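You operate a simulated robot arm through the tools that you are given. There is no shell and no other tool.

The job below is to be done with a simulated robot arm. You get a single attempt, and the scene is never put back.

Task
Push the filter drawer shut. Turn the speed knob to FAST. Put the grey block on the yellow tray. Take the 40 teal box from the wide ledge and leave it on the far belt. Count the yellow shapers on the narrow ledge, then put as many of the size signs from the narrow ledge on the lowest wall shelf. Put the packet marked "buckles" from the blue mat on the white tile and the packet marked "eyelets" on the second wall shelf from the bottom. Open the floor drawer. Do these in any order.

It is judged by the outcome, as a careful person would: the job done as asked, and still so three seconds after it is handed in. It fails if anything else is knocked over, pushed out of place, dropped, spilled or broken.

Robot
A 6-joint arm with a two-finger gripper on a trunk, on a base that moves. Base frame: it is fixed to the floor where the robot stands at the start and does not move with it; the origin is under the middle of the robot, x ahead of it, y to its left, z up. Units: cm, rad, N and s.
With the tool pointing down near the work surface it reaches from about 10 to 42 cm from the robot's upright axis, wherever it stands. Its first joint turns from -2.007 to 2.007 rad. Places, roughly: far belt [110, 50, 80]; filter drawer [60, 20, 100]; floor drawer [-270, -600, 10]; grey block (7x5x5 cm) [330, 0, 70]; lowest wall shelf [-280, -560, 30]; packet [175, -450, 75]; second wall shelf [-280, -560, 70]; size sign [50, -350, 75]; speed knob [40, 90, 100]; teal box [175, -250, 75]; white tile [175, -475, 75]; yellow shaper [50, -250, 75]; yellow tray (28x33x7 cm) [50, -60, 80]. Payload 2.1 kg.
The tool frame sits at the grasp point between the pads (the TCP): z along the fingers, y along the line on which they close. The tips reach 2 cm beyond it. The gripper opens to 10 cm; its body begins 6.3 cm behind the TCP.
Orientation is that of the tool frame in the base frame, as a unit quaternion [x, y, z, w]. With the fingers straight down and closing along the base's y, the tool's x points along the base's -x, its y along +y and its z along -z.

Tools
- The arm moves only by the tool play_rows. Its argument "motion" is a list of rows, each a list of 7 numbers: the gripper command, from -1 (shut) to 1 (fully open), values between in proportion, then the shift along the base's x, y, z in units of 50 mm (1.0 is 50 mm), then the turn, a rotation vector about the base's x, y, z in units of 5 degrees (1.0 is 5 degrees). In form: [[hand, x, y, z, rx, ry, rz], ...]. A call has 1 to 20 rows; each row shifts and turns the commanded pose from where the row before left it. A call with a number of a shift or a turn outside -1 to 1 is refused whole. Rows are played at 5 a second. More than 5 cm and 0.15 rad between two rows, or a gripper value outside its range, and nothing of the call is played. Where a pose cannot be reached the arm comes as near as it can. A force on the tool above 40 N (or 10 N above the force at the start of the call, whichever is more), or a blocked arm, ends the call early, and 0.2 s more pass. Each finger travels about 15.3 cm/s and halts on what it meets, pressing with about 27 N; the grip force reading is that of the motor and also rises with nothing between the fingers. The clock runs only during rows and for 0.2 s after the last one: add rows that do not move to give the fingers time. The reply holds the time, the measured pose of the TCP, the force on the tool along the base axes, the opening and the grip force, in the units named above and with some noise, with the torque about the TCP (base axes, N m) and any sound that the robot's microphone picked up, and new pictures: "show" is both (left out), scene, wrist or none.
- Cameras (640 x 400 px; columns grow to the right, rows downward): "scene" is now at [1.04, 10.59, 161.88]; the picture's right is [-0.45, -0.90, 0.00], its down [-0.68, 0.34, -0.64] and it looks along [0.58, -0.29, -0.76] (base axes); focal length 280 px, centre (320, 200). "wrist" rides on the gripper at [7, -1.9, -9.9] in the tool frame; the picture's right is [0.26, 0.97, 0.00], its down [-0.75, 0.20, -0.63] and it looks along [-0.61, 0.16, 0.78] (tool axes); focal length 230 px, centre (320, 200). There is no depth. A picture from a camera that has moved, and an enlarged one, comes with that camera's place and axes in the base frame and with its lens.
- move_column(by): slides the trunk up (or, below 0, down) by that many cm; the arm and the scene camera ride with it, the base frame stays. It gives what a move gives, with no picture.
- steer(legs): drives the robot by 1 to 6 legs, each [ahead, turn to the left] in cm and rad, along the robot's own axes; the way and the turn of a leg run together, so that a leg with both is an arc; at most 150 cm and 3.142 rad a leg. The arm and the cameras ride along, it lands a little off, and it stops where it bumps. It gives what a move gives, and a new picture of the scene camera.
- pan_tilt(pan, tilt): turns the head with the scene camera to pan (to the left, within 2.705 rad either way) and tilt (down, from -0.506 to 1.204), counted from straight ahead of the robot. It gives what a move gives, and a new picture of the scene camera.
- zoom(camera, box): a new picture of the part [left, top, right, bottom] of that camera's present view, enlarged. It takes no simulated time.
- close_job(): hands the job in; it is judged then, once.

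Places have to be worked out from the pictures, the camera data and where the tool is seen. Open the gripper and draw the arm clear of the work before you hand the job in, unless the task says otherwise.

The tools are called after "Call:" as name(argument=value, ...) on one line, values as JSON. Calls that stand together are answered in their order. play_rows: Moves the arm, as the interface text tells. Its arguments: {"type":"object","properties":{"motion":{"type":"array"},"show":{"type":"string","enum":["both","scene","wrist","none"]}},"required":["motion"]} The other tools are called the same way: move_column (by) moves the trunk up or down; steer (legs) drives the base; pan_tilt (pan, tilt) turns the head that bears the scene camera; zoom (camera, box) takes an enlarged picture of a part of a camera's view; close_job () hands the job in.

At the start:

```text
t: 0.0
ee_pos: [33.06, -10.24, 127.39]
tcp_rot: [-0.001, 1.0, 0.0, 0.0]
ft_force: [0.4, -0.3, -1.1]
moment: [-0.02, 0.0, -0.05]
finger_gap: 10.03
finger_force: 0.2
trunk travel left (down, up): [-83.0, 16.0]
robot x, y, heading: [-0.01, -0.36, -0.001]
head pan, tilt (commanded): [-0.463, 0.871]
```

scene: 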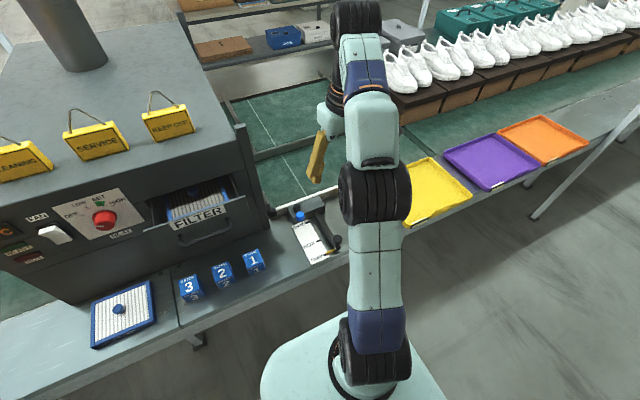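
wrist: 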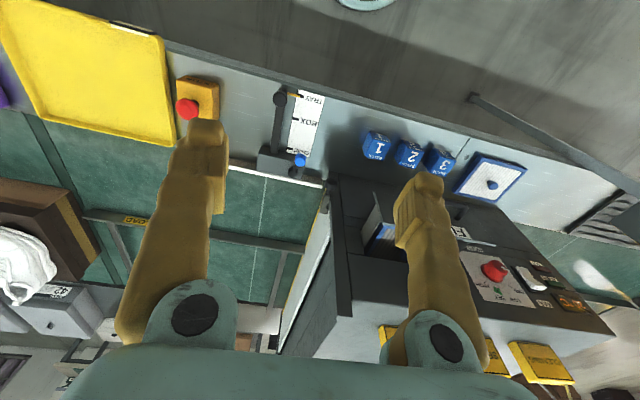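

I start by looking closely at the machine with the filter drawer and knob in the scene view.

Call:
zoom(camera="scene", box=[0, 80, 280, 260])

Call:
zoom(camera="wrist", box=[320, 100, 640, 300])

```text
2.22 times, centred on (140, 170) of scene
camera zoom: at [1.04, 10.59, 161.88], right [-0.45, -0.9, 0.0], down [-0.68, 0.34, -0.64], along [0.58, -0.29, -0.76], focal length 622 px, centre (720, 267)
```

zoom: 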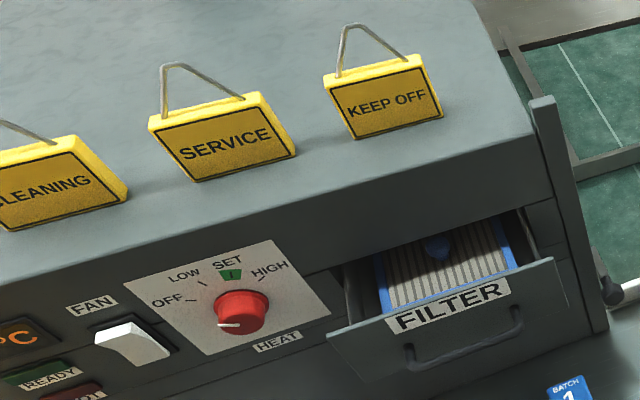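

```text
2.00 times, centred on (480, 200) of wrist
camera zoom: at [25.93, -12.11, 137.34], right [-0.26, 0.97, 0.0], down [0.75, 0.2, 0.63], along [0.61, 0.16, -0.78], focal length 460 px, centre (0, 200)
```

zoom: 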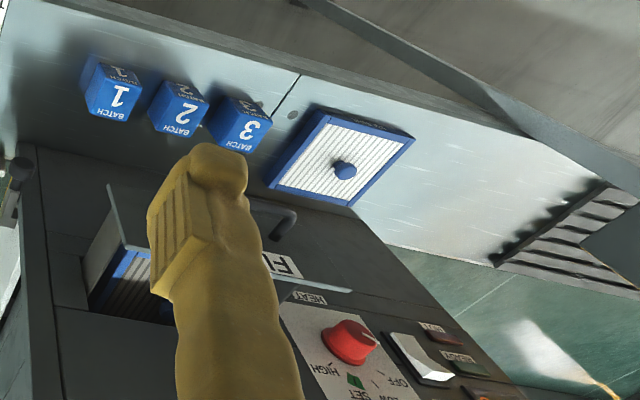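

The red knob next to the drawer is labelled HEAT, so the speed knob is further left (about [40, 90, 100]). I pan the head left to see it.

Call:
pan_tilt(pan=0.9, tilt=0.7)

```text
t: 1.5
ee_pos: [32.9, -10.19, 127.44]
tcp_rot: [0.0, 1.0, -0.001, 0.0]
ft_force: [-0.6, -0.3, 0.3]
moment: [0.04, 0.0, -0.04]
finger_gap: 9.98
finger_force: 0.0
trunk travel left (down, up): [-83.0, 16.0]
robot x, y, heading: [0.16, 0.03, -0.001]
head pan, tilt (commanded): [0.901, 0.7]
camera scene: at [-0.58, 20.69, 163.27], right [0.78, -0.62, 0.0], down [-0.4, -0.5, -0.76], along [0.48, 0.6, -0.64], focal length 280 px, centre (320, 200)
```

scene: 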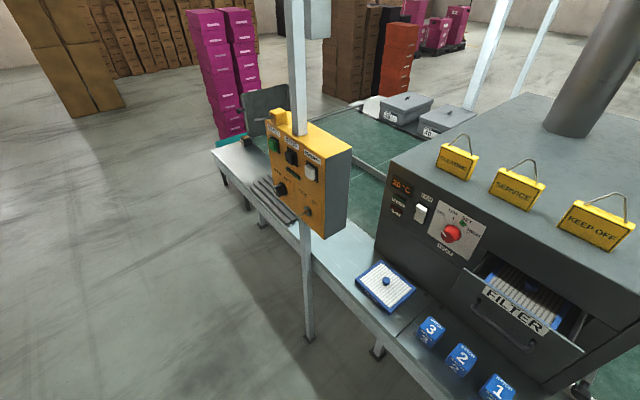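

I see a yellow control box on a post to the left, likely with the speed knob; I zoom in on it.

Call:
zoom(camera="scene", box=[230, 90, 370, 240])

Call:
zoom(camera="scene", box=[380, 160, 640, 400])

```text
2.67 times, centred on (300, 165) of scene
camera zoom: at [-0.58, 20.69, 163.27], right [0.78, -0.62, 0.0], down [-0.4, -0.5, -0.76], along [0.48, 0.6, -0.64], focal length 747 px, centre (373, 293)
```

zoom: 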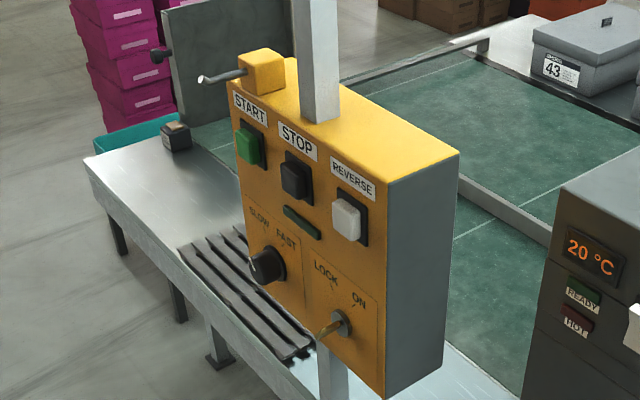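

```text
1.67 times, centred on (510, 280) of scene
camera zoom: at [-0.58, 20.69, 163.27], right [0.78, -0.62, 0.0], down [-0.4, -0.5, -0.76], along [0.48, 0.6, -0.64], focal length 467 px, centre (3, 67)
```

zoom: 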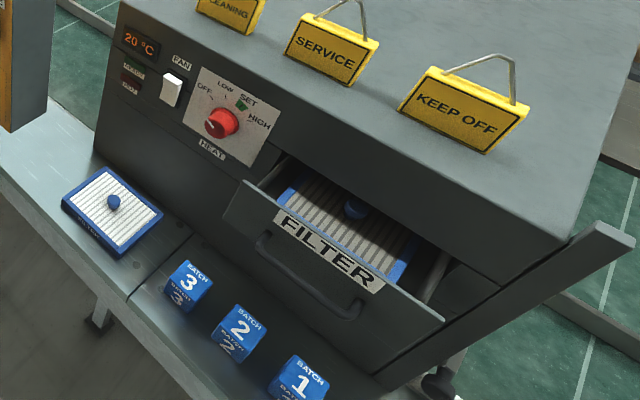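

The speed knob is on the yellow box, labelled SLOW / FAST. I zoom further to read the pointer.

Call:
zoom(camera="scene", box=[265, 160, 325, 220])

Call:
zoom(camera="scene", box=[450, 250, 640, 400])

```text
6.67 times, centred on (295, 190) of scene
camera zoom: at [-0.58, 20.69, 163.27], right [0.78, -0.62, 0.0], down [-0.4, -0.5, -0.76], along [0.48, 0.6, -0.64], focal length 1868 px, centre (487, 267)
```

zoom: 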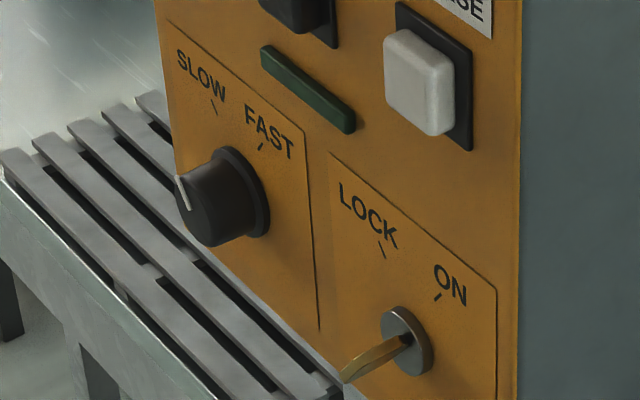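

```text
2.67 times, centred on (545, 325) of scene
camera zoom: at [-0.58, 20.69, 163.27], right [0.78, -0.62, 0.0], down [-0.4, -0.5, -0.76], along [0.48, 0.6, -0.64], focal length 747 px, centre (-280, -133)
```

zoom: 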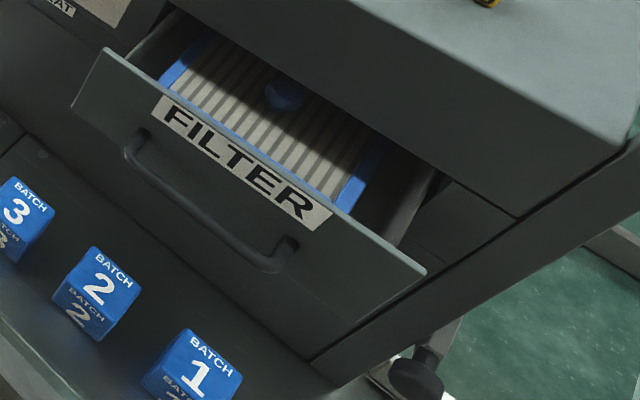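

The label centre of the drawer front triangulates to about [53, 19, 104.5]. Before acting I survey the surroundings to plan driving.

Call:
pan_tilt(pan=0.0, tilt=0.35)

Call:
pan_tilt(pan=-0.9, tilt=0.35)

Call:
pan_tilt(pan=-1.8, tilt=0.35)

Call:
pan_tilt(pan=-2.6, tilt=0.35)

Call:
pan_tilt(pan=0.9, tilt=0.3)

```text
t: 2.7
ee_pos: [33.06, -10.23, 127.44]
tcp_rot: [0.0, 1.0, 0.0, -0.001]
ft_force: [0.2, 0.4, -0.3]
moment: [0.04, 0.04, 0.01]
finger_gap: 9.99
finger_force: 0.2
trunk travel left (down, up): [-83.0, 16.0]
robot x, y, heading: [-0.52, 0.2, 0.0]
head pan, tilt (commanded): [0.0, 0.351]
camera scene: at [3.45, 14.05, 166.41], right [0.0, -1.0, 0.0], down [-0.34, 0.0, -0.94], along [0.94, 0.0, -0.34], focal length 280 px, centre (320, 200)
```

scene: 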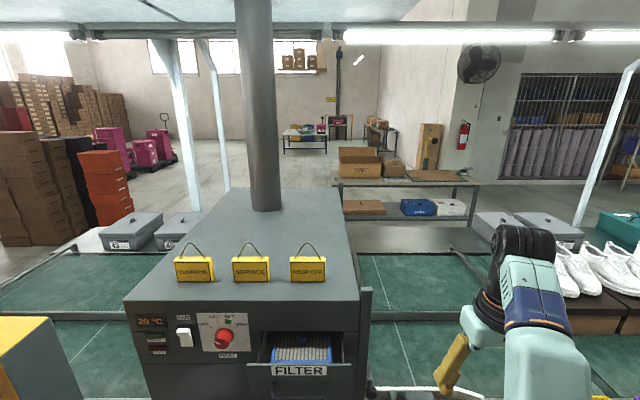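

```text
t: 3.9
ee_pos: [33.03, -10.28, 127.34]
tcp_rot: [0.0, 1.0, 0.0, -0.001]
ft_force: [0.2, 0.1, -0.5]
moment: [0.0, 0.03, 0.0]
finger_gap: 10.02
finger_force: 0.1
trunk travel left (down, up): [-83.0, 16.0]
robot x, y, heading: [0.11, -0.0, -0.004]
head pan, tilt (commanded): [-0.901, 0.351]
camera scene: at [-0.07, 6.75, 166.41], right [-0.78, -0.62, 0.0], down [-0.21, 0.27, -0.94], along [0.58, -0.74, -0.34], focal length 280 px, centre (320, 200)
```

scene: 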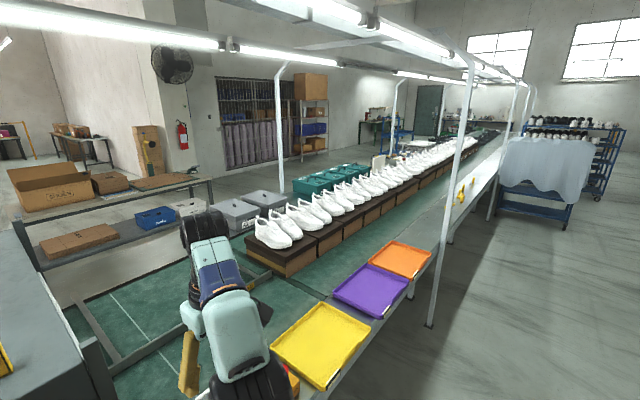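

```text
t: 5.1
ee_pos: [33.0, -10.24, 127.36]
tcp_rot: [-0.001, 1.0, 0.001, 0.0]
ft_force: [0.2, -0.7, 0.2]
moment: [-0.02, -0.02, 0.0]
finger_gap: 10.0
finger_force: 0.1
trunk travel left (down, up): [-83.0, 16.0]
robot x, y, heading: [0.17, -0.26, 0.003]
head pan, tilt (commanded): [-1.799, 0.351]
camera scene: at [-7.96, 4.96, 166.41], right [-0.97, 0.23, 0.0], down [0.08, 0.33, -0.94], along [-0.21, -0.91, -0.34], focal length 280 px, centre (320, 200)
```

scene: 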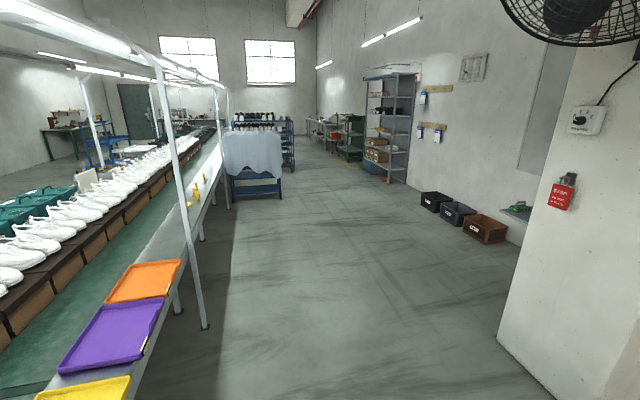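

```text
t: 6.2
ee_pos: [33.03, -10.28, 127.4]
tcp_rot: [0.0, 1.0, 0.0, 0.0]
ft_force: [-0.1, -0.1, 0.5]
moment: [0.0, 0.0, -0.01]
finger_gap: 9.98
finger_force: 0.1
trunk travel left (down, up): [-83.0, 16.0]
robot x, y, heading: [0.3, 0.0, -0.003]
head pan, tilt (commanded): [-2.601, 0.351]
camera scene: at [-13.84, 9.23, 166.41], right [-0.52, 0.86, 0.0], down [0.29, 0.18, -0.94], along [-0.8, -0.48, -0.34], focal length 280 px, centre (320, 200)
```

scene: 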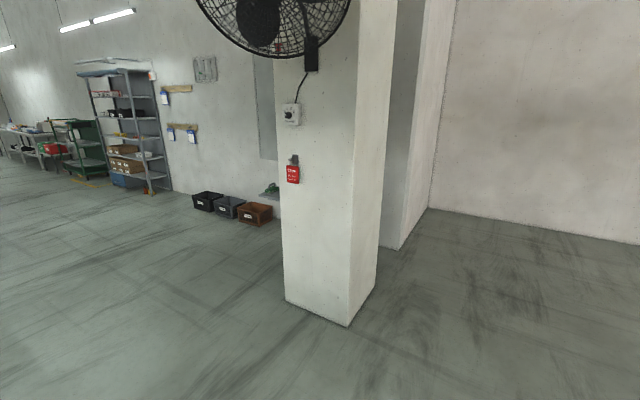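

```text
t: 9.2
ee_pos: [32.9, -10.25, 127.39]
tcp_rot: [0.0, 1.0, 0.0, 0.0]
ft_force: [-0.8, -0.8, -0.3]
moment: [0.01, -0.04, -0.02]
finger_gap: 9.98
finger_force: 0.1
trunk travel left (down, up): [-83.0, 16.0]
robot x, y, heading: [-0.14, 0.04, 0.003]
head pan, tilt (commanded): [0.901, 0.3]
camera scene: at [-0.06, 21.35, 166.88], right [0.78, -0.62, 0.0], down [-0.18, -0.23, -0.96], along [0.59, 0.75, -0.3], focal length 280 px, centre (320, 200)
```

scene: 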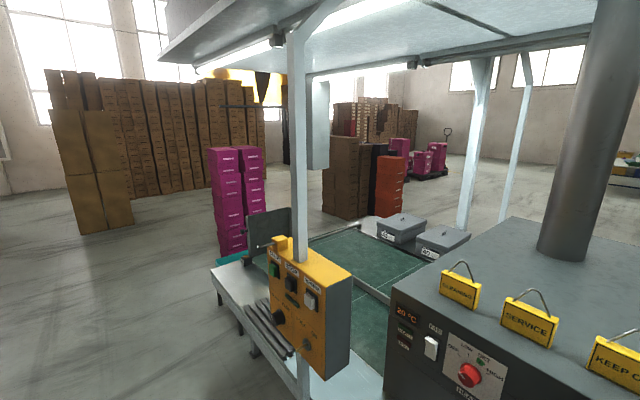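

The line runs along -y with the near belt/far belt side by side; the drawer is open ~10 cm (front panel at x≈64). I look straight down to see the clearance between the base and the table edge.

Call:
pan_tilt(pan=0.0, tilt=1.2)

Call:
pan_tilt(pan=0.9, tilt=1.1)

```text
t: 10.4
ee_pos: [33.01, -10.2, 127.36]
tcp_rot: [0.0, 1.0, 0.0, -0.001]
ft_force: [-0.1, 0.2, -0.3]
moment: [-0.03, 0.0, 0.0]
finger_gap: 10.01
finger_force: 0.0
trunk travel left (down, up): [-83.0, 16.0]
robot x, y, heading: [-0.0, -0.4, 0.005]
head pan, tilt (commanded): [0.0, 1.201]
camera scene: at [-0.27, 14.06, 159.67], right [0.0, -1.0, 0.0], down [-0.93, 0.0, -0.36], along [0.36, 0.0, -0.93], focal length 280 px, centre (320, 200)
```

scene: 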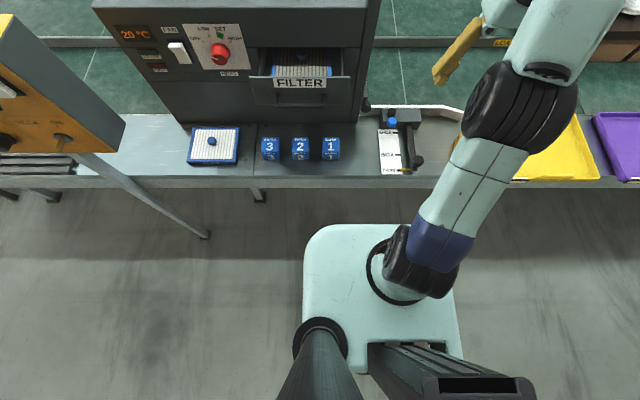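

```text
t: 11.6
ee_pos: [33.01, -10.25, 127.32]
tcp_rot: [0.0, 1.0, 0.0, 0.0]
ft_force: [-0.1, 0.1, 0.7]
moment: [0.01, -0.01, -0.01]
finger_gap: 10.01
finger_force: 0.0
trunk travel left (down, up): [-83.0, 16.0]
robot x, y, heading: [-0.21, 0.03, -0.0]
head pan, tilt (commanded): [0.901, 1.1]
camera scene: at [-1.93, 18.98, 160.27], right [0.78, -0.62, 0.0], down [-0.55, -0.7, -0.45], along [0.28, 0.36, -0.89], focal length 280 px, centre (320, 200)
```

scene: 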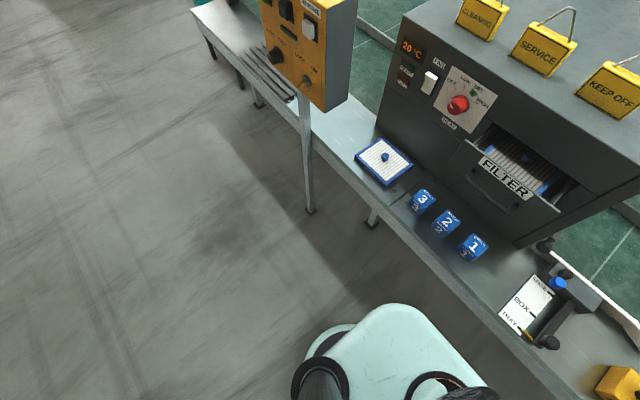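

The carriage front edge is at x≈17 and the table edge at x≈37, so I can drive ~12 cm nearer to give the arm reach for the drawer.

Call:
steer(legs=[[12, 0]])

```text
t: 12.8
ee_pos: [44.32, -10.24, 127.52]
tcp_rot: [0.0, 1.0, 0.0, 0.002]
ft_force: [0.1, 0.1, 0.2]
moment: [-0.01, -0.04, 0.0]
finger_gap: 9.98
finger_force: 0.1
trunk travel left (down, up): [-83.0, 16.0]
robot x, y, heading: [11.9, 0.33, 0.002]
head pan, tilt (commanded): [0.901, 1.1]
camera scene: at [9.36, 18.97, 160.26], right [0.78, -0.62, 0.0], down [-0.55, -0.7, -0.46], along [0.29, 0.36, -0.89], focal length 280 px, centre (320, 200)
```

scene: 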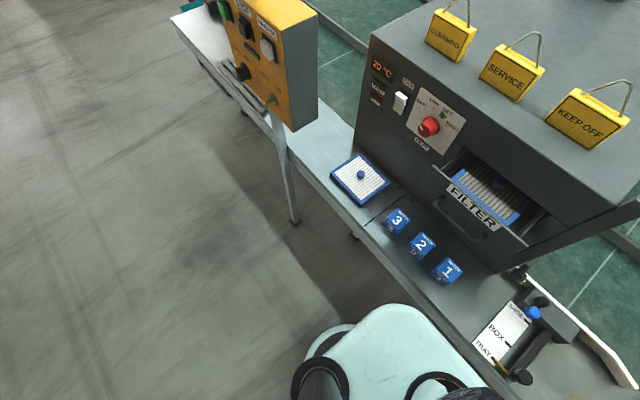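

The robot moved 11.3 cm ahead. I turn the tool to point along +x (fingers shut) while shifting toward y≈19.

Call:
play_rows(motion=[[-1, 0, 0.32, -0.1, 0, -1, 0], [-1, 0, 0.32, -0.1, 0, -1, 0], [-1, 0, 0.32, -0.1, 0, -1, 0], [-1, 0, 0.32, -0.1, 0, -1, 0], [-1, 0, 0.32, -0.1, 0, -1, 0], [-1, 0, 0.32, -0.1, 0, -1, 0], [-1, 0, 0.32, -0.1, 0, -1, 0], [-1, 0, 0.32, -0.1, 0, -1, 0], [-1, 0, 0.32, -0.1, 0, -1, 0], [-1, 0, 0.32, -0.1, 0, -1, 0], [-1, 0, 0.32, -0.1, 0, -1, 0], [-1, 0, 0.32, -0.1, 0, -1, 0], [-1, 0, 0.32, -0.1, 0, -1, 0], [-1, 0, 0.32, -0.1, 0, -1, 0], [-1, 0, 0.32, -0.1, 0, -1, 0], [-1, 0, 0.32, -0.1, 0, -1, 0], [-1, 0, 0.32, -0.1, 0, -1, 0], [-1, 0, 0.32, -0.1, 0, -1, 0]])

```text
t: 16.6
ee_pos: [49.44, 19.56, 118.06]
tcp_rot: [0.0, 0.706, 0.0, 0.708]
ft_force: [0.1, 0.4, -0.5]
moment: [0.02, 0.0, -0.03]
finger_gap: 0.0
finger_force: 27.3
out of reach, approached as far as the arm can: row 6, 7, 8, 9, 10
trunk travel left (down, up): [-83.0, 16.0]
robot x, y, heading: [12.02, 0.23, 0.001]
head pan, tilt (commanded): [0.901, 1.1]
camera scene: at [10.06, 19.15, 160.25], right [0.78, -0.62, 0.0], down [-0.55, -0.7, -0.45], along [0.28, 0.35, -0.89], focal length 280 px, centre (320, 200)
camera wrist: at [39.49, 17.62, 111.19], right [0.0, 0.97, -0.26], down [-0.63, 0.2, 0.75], along [0.78, 0.16, 0.61], focal length 230 px, centre (320, 200)
```

scene: 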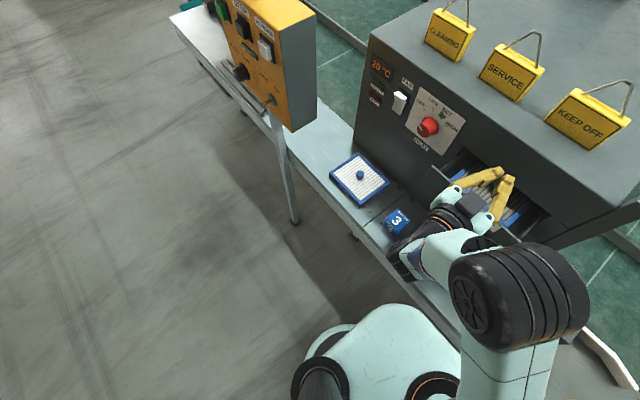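
wrist: 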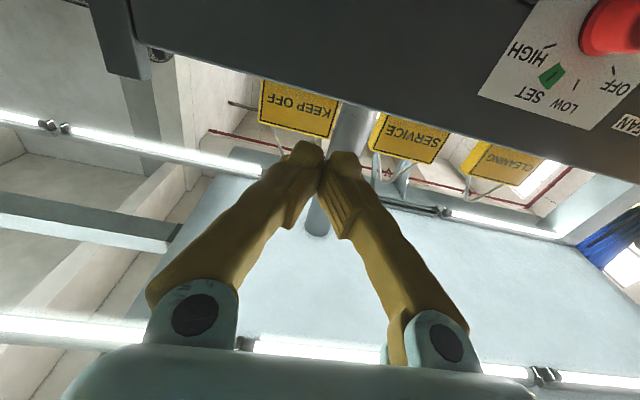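

The tool is horizontal at [49.4, 19.6, 118]. I back off 4 cm in x and lower to z≈105.5 in front of the drawer's label.

Call:
play_rows(motion=[[-1, -0.5, 0, 0, 0, 0, 0], [-1, -0.4, 0, 0, 0, 0, 0], [-1, 0, 0, -0.5, 0, 0, 0], [-1, 0, 0, -0.5, 0, 0, 0], [-1, 0, 0, -0.5, 0, 0, 0], [-1, 0, 0, -0.5, 0, 0, 0], [-1, 0, 0, -0.5, 0, 0, 0], [-1, 0, 0, 0, 0, 0, 0]])

```text
t: 18.4
ee_pos: [46.25, 24.58, 109.85]
tcp_rot: [0.001, 0.707, -0.002, 0.707]
ft_force: [0.2, -1.1, -0.1]
moment: [0.02, 0.0, -0.01]
finger_gap: 0.02
finger_force: 27.2
out of reach, approached as far as the arm can: row 3, 4, 5, 6, 7
trunk travel left (down, up): [-83.0, 16.0]
robot x, y, heading: [11.84, 0.49, 0.002]
head pan, tilt (commanded): [0.901, 1.1]
camera scene: at [10.02, 18.96, 160.27], right [0.78, -0.62, 0.0], down [-0.55, -0.7, -0.45], along [0.28, 0.36, -0.89], focal length 280 px, centre (320, 200)
camera wrist: at [36.22, 22.67, 102.91], right [0.0, 0.97, -0.26], down [-0.63, 0.2, 0.75], along [0.78, 0.16, 0.61], focal length 230 px, centre (320, 200)
```

scene: 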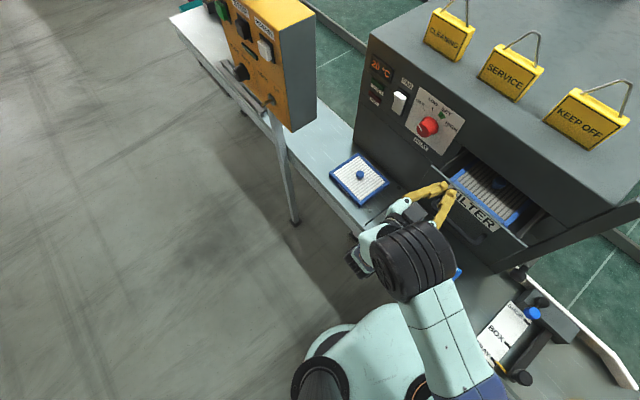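
wrist: 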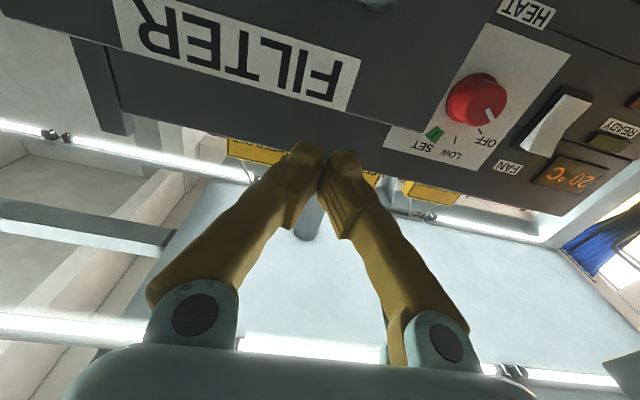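

The pose is inside the arm's inner limit here, so standing this close doesn't help; I back the robot up about 11 cm.

Call:
steer(legs=[[-11, 0]])

```text
t: 19.6
ee_pos: [35.6, 24.43, 109.63]
tcp_rot: [0.001, 0.709, -0.002, 0.705]
ft_force: [1.3, -0.2, -0.8]
moment: [0.0, -0.01, -0.02]
finger_gap: 0.01
finger_force: 26.6
trunk travel left (down, up): [-83.0, 16.0]
robot x, y, heading: [0.78, -0.2, -0.004]
head pan, tilt (commanded): [0.901, 1.1]
camera scene: at [-0.35, 19.02, 160.27], right [0.78, -0.62, 0.0], down [-0.56, -0.7, -0.45], along [0.28, 0.35, -0.89], focal length 280 px, centre (320, 200)
```

scene: 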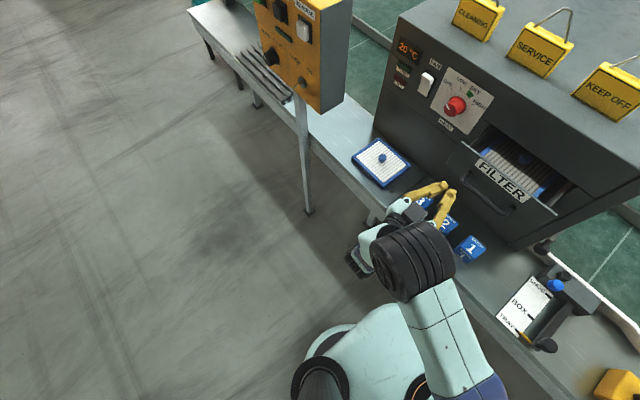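

Now TCP is at [35.6, 24.4, 109.6]; I move to about [46, 19.2, 105.5], just in front of the label.

Call:
play_rows(motion=[[-1, 0.5, -0.2, 0, 0, 0, 0], [-1, 0.5, -0.2, 0, 0, 0, 0], [-1, 0.5, -0.2, -0.1, 0, 0, 0], [-1, 0.5, -0.2, -0.3, 0, 0, 0], [-1, 0, -0.2, -0.4, 0, 0, 0], [-1, 0, 0, 0, 0, 0, 0]])

```text
t: 21.0
ee_pos: [46.31, 21.2, 106.16]
tcp_rot: [0.001, 0.707, -0.004, 0.707]
ft_force: [0.6, 0.1, -0.3]
moment: [-0.01, 0.0, -0.03]
finger_gap: 0.02
finger_force: 27.3
out of reach, approached as far as the arm can: row 4, 5
trunk travel left (down, up): [-83.0, 16.0]
robot x, y, heading: [1.04, -0.13, -0.003]
head pan, tilt (commanded): [0.901, 1.1]
camera scene: at [-1.05, 19.01, 160.27], right [0.78, -0.62, 0.0], down [-0.55, -0.7, -0.45], along [0.28, 0.35, -0.89], focal length 280 px, centre (320, 200)
camera wrist: at [36.13, 19.27, 99.28], right [0.01, 0.96, -0.26], down [-0.63, 0.21, 0.75], along [0.78, 0.16, 0.61], focal length 230 px, centre (320, 200)
```

scene: 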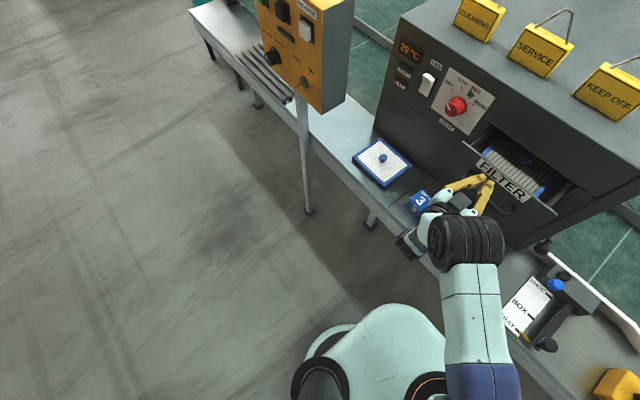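
wrist: 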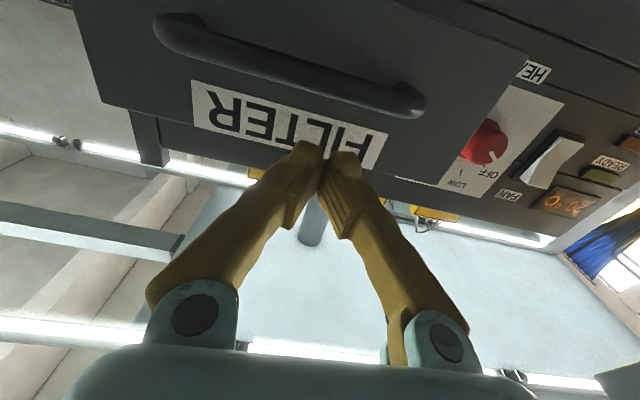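

The tips line up with the label, about 5 cm short of the face. I push +x by 14 cm, drifting slightly to centre y.

Call:
play_rows(motion=[[-1, 0.2, -0.15, 0, 0, 0, 0], [-1, 0.2, -0.15, 0, 0, 0, 0], [-1, 0.2, 0, 0, 0, 0, 0], [-1, 0.2, 0, 0, 0, 0, 0], [-1, 0.2, 0, 0, 0, 0, 0], [-1, 0.2, 0, 0, 0, 0, 0], [-1, 0.2, 0, 0, 0, 0, 0], [-1, 0.2, 0, 0, 0, 0, 0], [-1, 0.2, 0, 0, 0, 0, 0], [-1, 0.2, 0, 0, 0, 0, 0], [-1, 0.2, 0, 0, 0, 0, 0], [-1, 0.2, 0, 0, 0, 0, 0], [-1, 0.2, 0, 0, 0, 0, 0], [-1, 0.2, 0, 0, 0, 0, 0]])

```text
t: 24.0
ee_pos: [60.06, 19.54, 106.67]
tcp_rot: [0.002, 0.706, -0.002, 0.708]
ft_force: [-9.3, -1.9, 2.4]
moment: [0.03, -0.02, 0.0]
finger_gap: 0.59
finger_force: 29.2
trunk travel left (down, up): [-83.0, 16.0]
robot x, y, heading: [0.84, -0.07, 0.001]
head pan, tilt (commanded): [0.901, 1.1]
camera scene: at [-1.39, 18.96, 160.27], right [0.78, -0.62, 0.0], down [-0.55, -0.7, -0.46], along [0.28, 0.36, -0.89], focal length 280 px, centre (320, 200)
camera wrist: at [49.98, 17.72, 99.68], right [0.01, 0.97, -0.26], down [-0.63, 0.2, 0.75], along [0.78, 0.16, 0.61], focal length 230 px, centre (320, 200)
```

scene: 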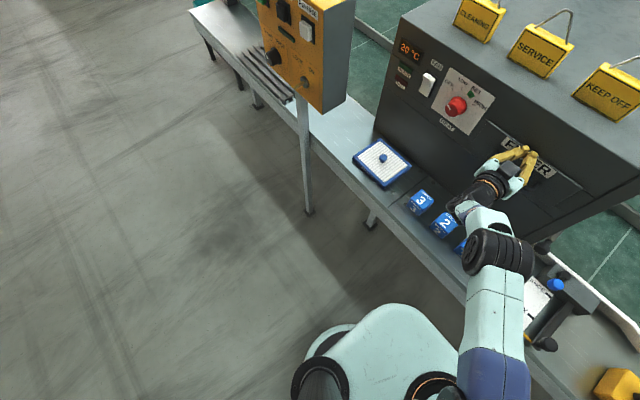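
wrist: 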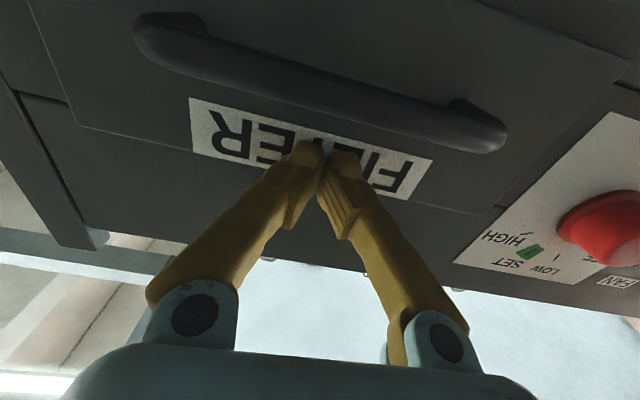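

The drawer looks nearly flush with ~9 N resistance. I push a little more until the end stop is felt.

Call:
play_rows(motion=[[-1, 0.2, 0, 0, 0, 0, 0], [-1, 0.2, 0, 0, 0, 0, 0], [-1, 0.2, 0, 0, 0, 0, 0], [-1, 0.2, 0, 0, 0, 0, 0]])

```text
t: 24.6
ee_pos: [59.96, 19.52, 106.55]
tcp_rot: [-0.003, 0.709, 0.0, 0.706]
ft_force: [-23.0, -1.4, 3.0]
moment: [-0.11, -0.04, -0.02]
finger_gap: 0.6
finger_force: 29.3
trunk travel left (down, up): [-83.0, 16.0]
robot x, y, heading: [0.77, -0.09, -0.001]
head pan, tilt (commanded): [0.901, 1.1]
stopped in row 2: the force on the tool passed its limit at 46 N (the readings are from after the stop); the commanded pose is now the measured one
camera scene: at [-3.96, 18.78, 160.38], right [0.78, -0.62, 0.01], down [-0.54, -0.7, -0.46], along [0.3, 0.36, -0.89], focal length 280 px, centre (320, 200)
camera wrist: at [49.96, 17.64, 99.8], right [0.0, 0.96, -0.26], down [-0.63, 0.2, 0.75], along [0.78, 0.17, 0.6], focal length 230 px, centre (320, 200)
```

scene: 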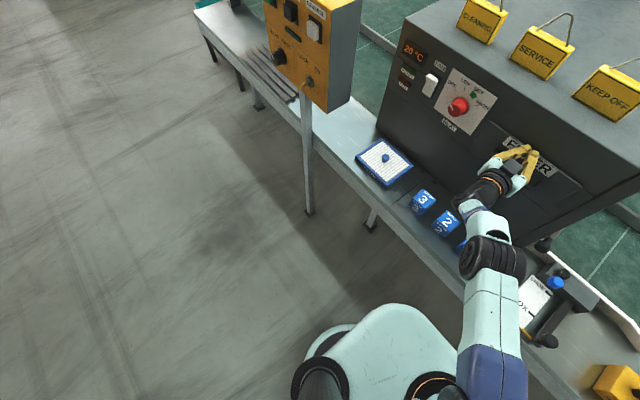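
wrist: 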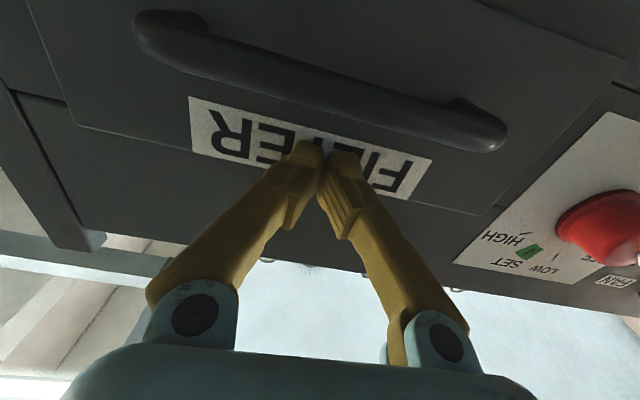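

The stop is solid (46 N with no motion): the drawer is shut. I retract straight back.

Call:
play_rows(motion=[[-1, -0.5, 0, 0, 0, 0, 0], [-1, -0.5, 0, 0, 0, 0, 0], [-1, -0.5, 0, 0, 0, 0, 0], [-1, -0.5, 0, 0, 0, 0, 0], [-1, -0.3, 0, 0, 0, 0, 0], [0, 0, 0, 0, 0, 0, 0]], show="wrist")

Call:
zoom(camera="scene", box=[420, 60, 640, 260])

```text
t: 26.0
ee_pos: [49.9, 19.64, 105.8]
tcp_rot: [0.0, 0.713, -0.003, 0.702]
ft_force: [-0.5, -0.3, -0.7]
moment: [-0.03, 0.01, 0.0]
finger_gap: 5.01
finger_force: 0.0
trunk travel left (down, up): [-83.0, 16.0]
robot x, y, heading: [0.62, -0.19, -0.003]
head pan, tilt (commanded): [0.901, 1.1]
camera wrist: at [39.77, 17.74, 98.99], right [0.0, 0.96, -0.26], down [-0.62, 0.21, 0.76], along [0.79, 0.16, 0.59], focal length 230 px, centre (320, 200)
```

wrist: 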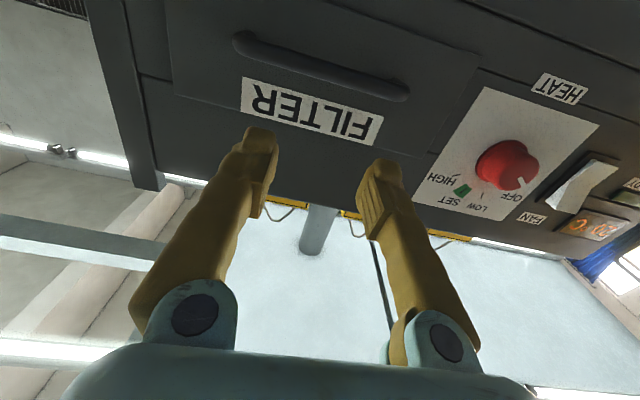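

```text
2.00 times, centred on (530, 160) of scene
camera zoom: at [-1.0, 19.02, 160.27], right [0.78, -0.62, 0.0], down [-0.55, -0.7, -0.45], along [0.28, 0.36, -0.89], focal length 560 px, centre (-100, 280)
```

zoom: 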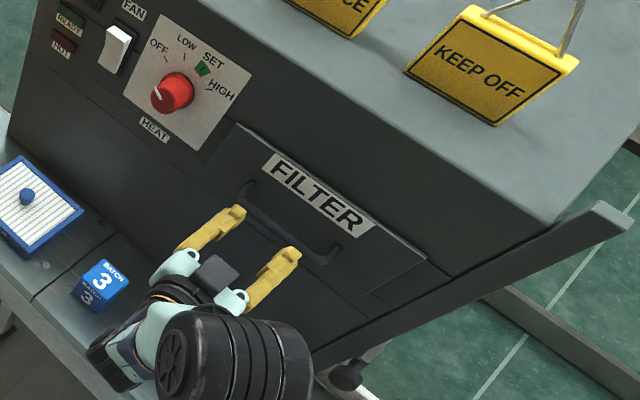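

The drawer front is now seated against the machine. Next I drive back and around to stand in front of the control box (about [-22, 93]).

Call:
steer(legs=[[-22, 0], [0, 1.571], [92, 0], [0, -1.571]])

Call:
pan_tilt(pan=-0.1, tilt=0.75)

```text
t: 39.7
ee_pos: [24.39, 114.53, 105.64]
tcp_rot: [-0.024, 0.712, 0.02, 0.701]
ft_force: [0.6, -0.6, 0.5]
moment: [0.01, -0.01, 0.0]
finger_gap: 4.99
finger_force: 0.0
trunk travel left (down, up): [-83.0, 16.0]
robot x, y, heading: [-23.31, 91.91, 0.062]
head pan, tilt (commanded): [0.901, 1.1]
camera scene: at [-26.44, 110.65, 160.27], right [0.82, -0.57, 0.0], down [-0.51, -0.73, -0.45], along [0.26, 0.37, -0.89], focal length 280 px, centre (320, 200)
```

scene: 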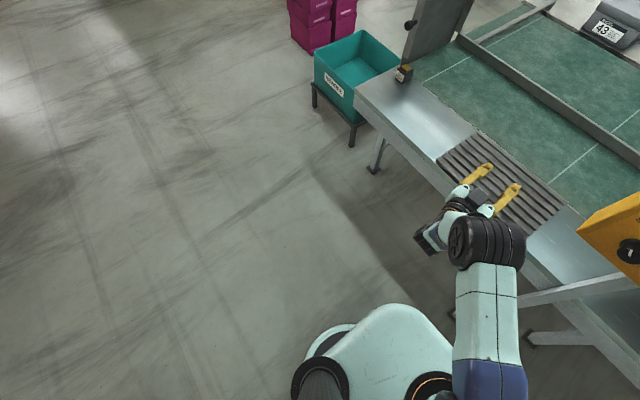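

```text
t: 41.0
ee_pos: [24.45, 114.5, 105.65]
tcp_rot: [-0.023, 0.713, 0.02, 0.701]
ft_force: [-1.3, 0.0, 0.4]
moment: [0.03, -0.01, -0.01]
finger_gap: 5.01
finger_force: 0.1
trunk travel left (down, up): [-83.0, 16.0]
robot x, y, heading: [-23.29, 91.6, 0.061]
head pan, tilt (commanded): [-0.099, 0.75]
camera scene: at [-21.75, 105.18, 162.84], right [-0.04, -1.0, 0.0], down [-0.68, 0.02, -0.73], along [0.73, -0.03, -0.68], focal length 280 px, centre (320, 200)
```

scene: 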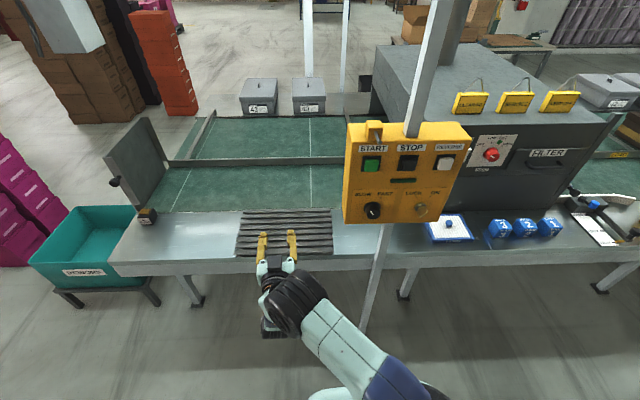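

I zoom on the control box from this front view to locate the knob precisely.

Call:
zoom(camera="scene", box=[330, 100, 490, 240])

Call:
zoom(camera="scene", box=[345, 180, 425, 230])

```text
2.86 times, centred on (410, 170) of scene
camera zoom: at [-21.75, 105.18, 162.84], right [-0.04, -1.0, 0.0], down [-0.68, 0.02, -0.73], along [0.73, -0.03, -0.68], focal length 800 px, centre (63, 286)
```

zoom: 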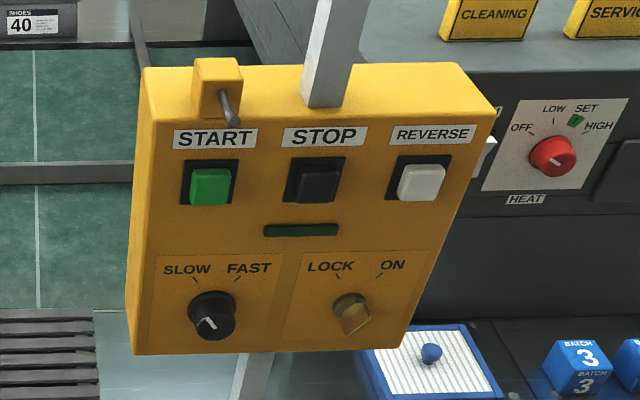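

```text
8.00 times, centred on (385, 205) of scene
camera zoom: at [-21.75, 105.18, 162.84], right [-0.04, -1.0, 0.0], down [-0.68, 0.02, -0.73], along [0.73, -0.03, -0.68], focal length 2241 px, centre (-200, 160)
```

zoom: 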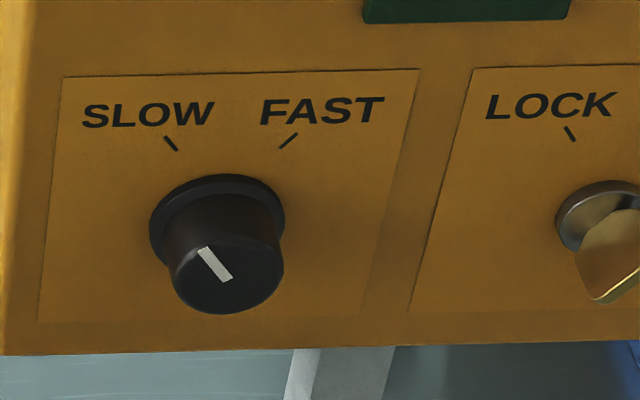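

The knob (≈4.2 cm diameter) triangulates to about [35.5, 87.2, 104.5] on a face perpendicular to x; pointer sits at SLOW and FAST is ~70° clockwise. I bring the open gripper in front of it at x≈24.

Call:
play_rows(motion=[[0.3, 0, -0.68, 0, 0, -0.16, -0.7], [0.3, 0, -0.68, 0, 0, 0, 0], [0.3, 0, -0.68, 0, 0, 0, 0], [0.3, 0, -0.68, 0, 0, 0, 0], [0.3, 0, -0.68, -0.05, 0, 0, 0], [0.3, 0, -0.68, -0.05, 0, 0, 0], [0.3, 0, -0.68, -0.05, 0, 0, 0], [0.3, 0, -0.68, -0.05, 0, 0, 0], [0.3, 0, 0, 0, 0, 0, 0]])

```text
t: 43.0
ee_pos: [34.89, 99.69, 110.1]
tcp_rot: [-0.003, 0.71, -0.014, 0.704]
ft_force: [-9.5, 7.2, -8.2]
moment: [0.35, 0.19, -0.22]
finger_gap: 6.04
finger_force: 0.1
out of reach, approached as far as the arm can: row 1, 2, 3, 4, 5, 6, 7, 8
trunk travel left (down, up): [-83.0, 16.0]
robot x, y, heading: [-23.47, 91.71, 0.067]
head pan, tilt (commanded): [-0.099, 0.75]
camera scene: at [-21.97, 105.49, 162.8], right [-0.03, -1.0, 0.0], down [-0.68, 0.02, -0.73], along [0.73, -0.03, -0.68], focal length 280 px, centre (320, 200)
camera wrist: at [24.8, 97.75, 103.28], right [0.01, 0.96, -0.28], down [-0.62, 0.23, 0.75], along [0.78, 0.17, 0.6], focal length 230 px, centre (320, 200)
```

scene: 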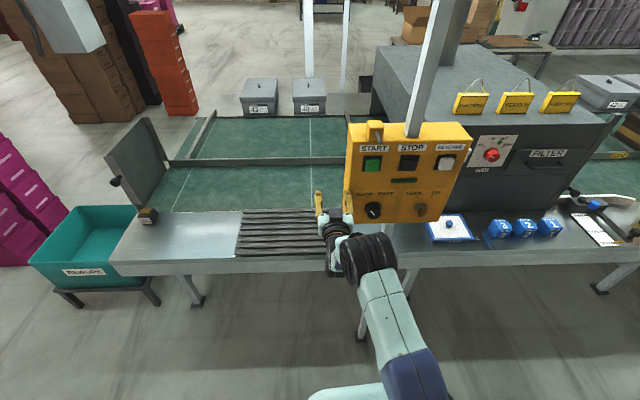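
wrist: 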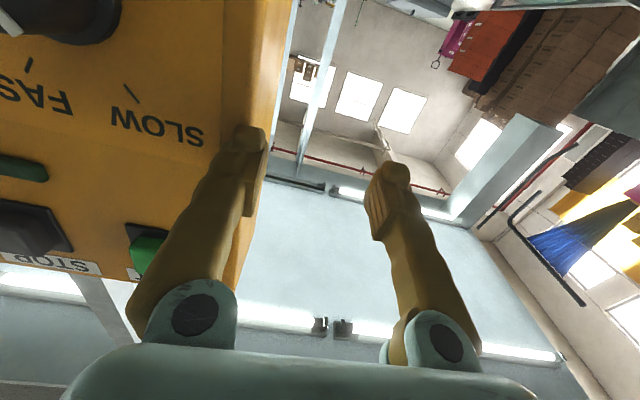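

The unreachable near-in pose made the arm slide outward and the right finger is touching the box's left edge (≈14 N). I move away to the left first, gently, then back.

Call:
play_rows(motion=[[0.3, 0, 0.3, 0, 0, 0, 0], [0.3, 0, 0.3, 0, 0, 0, 0], [0.3, -0.2, 0.2, 0, 0, 0, 0], [0.3, -0.3, 0.1, 0, 0, 0, 0]])

```text
t: 44.0
ee_pos: [32.69, 104.02, 109.86]
tcp_rot: [-0.002, 0.708, -0.002, 0.706]
ft_force: [-0.2, -0.2, 0.7]
moment: [0.05, -0.02, -0.02]
finger_gap: 6.5
finger_force: 0.1
trunk travel left (down, up): [-83.0, 16.0]
robot x, y, heading: [-23.08, 92.28, 0.062]
head pan, tilt (commanded): [-0.099, 0.75]
camera scene: at [-21.75, 105.16, 162.84], right [-0.04, -1.0, 0.0], down [-0.68, 0.02, -0.73], along [0.73, -0.03, -0.68], focal length 280 px, centre (320, 200)
camera wrist: at [22.69, 102.07, 103.09], right [0.0, 0.96, -0.26], down [-0.63, 0.2, 0.75], along [0.78, 0.17, 0.61], focal length 230 px, centre (320, 200)
```

scene: 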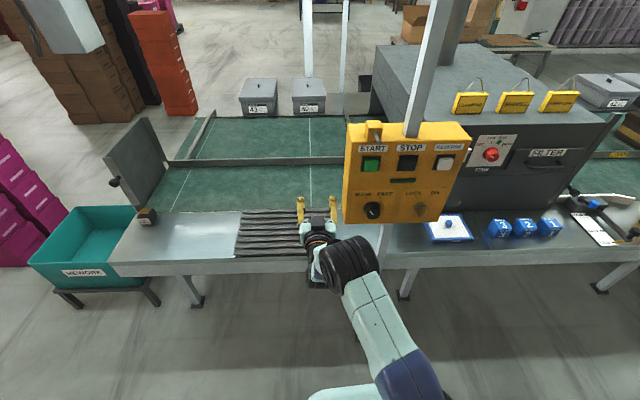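
wrist: 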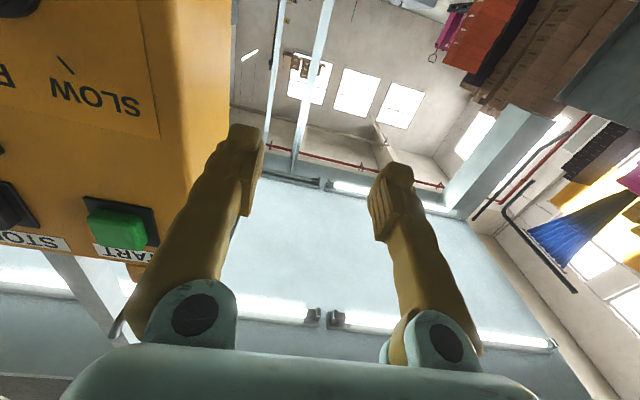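

Contact is released. I back the base 10 cm for safety and lower the trunk 20 cm so the arm can work with the forearm more level.

Call:
steer(legs=[[-10, 0]])

Call:
move_column(by=-20)

```text
t: 45.1
ee_pos: [24.06, 103.54, 109.25]
tcp_rot: [-0.003, 0.712, -0.002, 0.702]
ft_force: [-0.8, 0.1, 0.9]
moment: [-0.01, 0.04, 0.02]
finger_gap: 6.52
finger_force: 0.0
trunk travel left (down, up): [-83.0, 16.0]
robot x, y, heading: [-33.13, 91.22, 0.059]
head pan, tilt (commanded): [-0.099, 0.75]
camera scene: at [-29.73, 104.67, 162.87], right [-0.03, -1.0, 0.0], down [-0.69, 0.02, -0.72], along [0.72, -0.03, -0.69], focal length 280 px, centre (320, 200)
```

scene: 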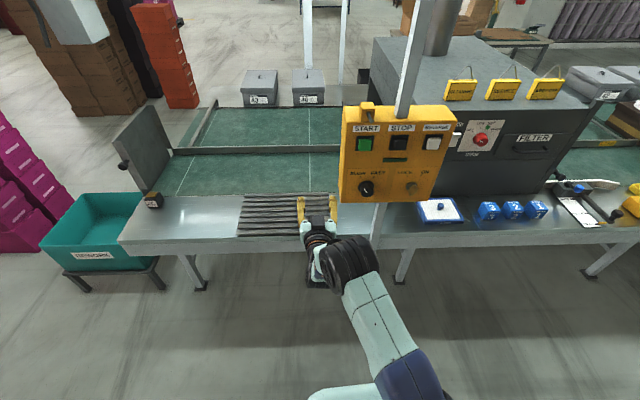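

```text
t: 47.3
ee_pos: [22.87, 103.38, 89.89]
tcp_rot: [-0.003, 0.708, 0.0, 0.706]
ft_force: [0.5, 0.5, -0.3]
moment: [0.02, -0.01, 0.01]
finger_gap: 6.49
finger_force: 0.0
trunk travel left (down, up): [-63.0, 36.0]
robot x, y, heading: [-33.01, 91.45, 0.064]
head pan, tilt (commanded): [-0.099, 0.75]
```

Now I raise the tool to z≈104.5 and shift right toward y≈88 with x near 21, watching the out-of-reach flags.

Call:
play_rows(motion=[[0.3, 0, 0, 0.6, 0, 0, 0], [0.3, 0, 0, 0.6, 0, 0, 0], [0.3, 0, 0, 0.6, 0, 0, 0], [0.3, 0, 0, 0.6, 0, 0, 0], [0.3, 0, 0, 0.5, 0, 0, 0], [0.3, -0.1, -0.5, 0, 0, 0, 0], [0.3, -0.1, -0.5, 0, 0, 0, 0], [0.3, -0.1, -0.5, 0, 0, 0, 0], [0.3, 0, 0, 0, 0, 0, 0]])

```text
t: 49.3
ee_pos: [20.89, 97.17, 104.74]
tcp_rot: [-0.001, 0.709, -0.003, 0.706]
ft_force: [-0.1, -0.4, 0.4]
moment: [-0.02, 0.0, 0.01]
finger_gap: 6.51
finger_force: 0.0
out of reach, approached as far as the arm can: row 8
trunk travel left (down, up): [-63.0, 36.0]
robot x, y, heading: [-33.2, 91.1, 0.066]
head pan, tilt (commanded): [-0.099, 0.75]
camera scene: at [-31.61, 104.53, 142.84], right [-0.03, -1.0, 0.0], down [-0.68, 0.02, -0.73], along [0.73, -0.03, -0.68], focal length 280 px, centre (320, 200)
camera wrist: at [10.91, 95.24, 97.96], right [0.0, 0.96, -0.26], down [-0.63, 0.21, 0.75], along [0.78, 0.16, 0.6], focal length 230 px, centre (320, 200)
```

scene: 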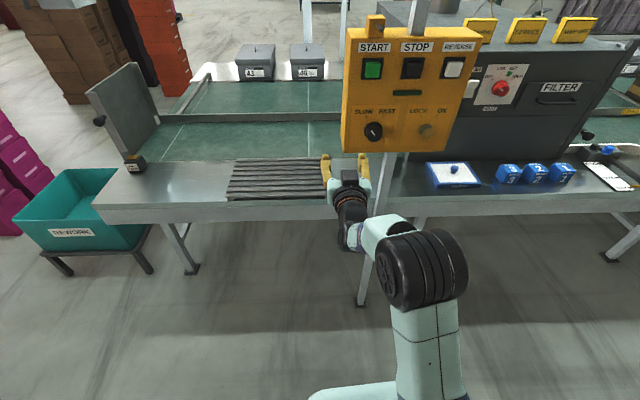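
wrist: 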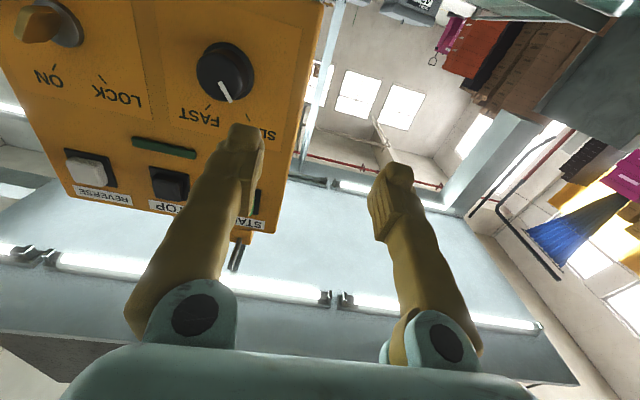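

The arm flags a lateral limit near the robot's own centreline, but it worked well for targets ~20 cm to its left (as with the drawer). I shift the robot sideways so the knob sits at its front-left: turn right, drive 22 cm, turn back.

Call:
steer(legs=[[0, -1.633], [22, 0], [0, 1.571]])

```text
t: 58.6
ee_pos: [21.86, 71.47, 104.86]
tcp_rot: [0.025, 0.708, -0.028, 0.705]
ft_force: [-0.3, 0.2, -0.2]
moment: [0.02, -0.01, 0.01]
finger_gap: 6.51
finger_force: 0.0
trunk travel left (down, up): [-63.0, 36.0]
robot x, y, heading: [-32.53, 69.12, -0.006]
head pan, tilt (commanded): [-0.099, 0.75]
camera scene: at [-30.09, 82.52, 142.84], right [-0.11, -0.99, 0.0], down [-0.68, 0.07, -0.73], along [0.73, -0.08, -0.68], focal length 280 px, centre (320, 200)
```

scene: 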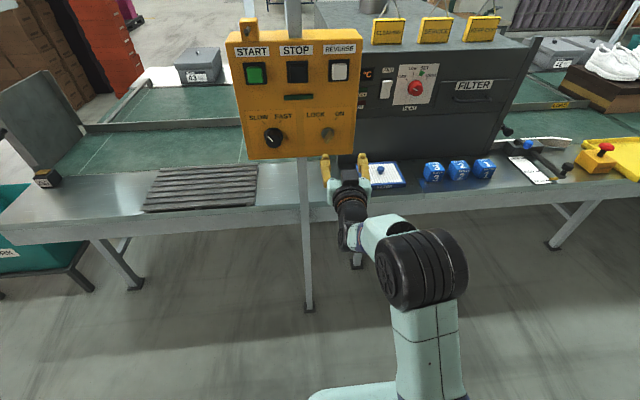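

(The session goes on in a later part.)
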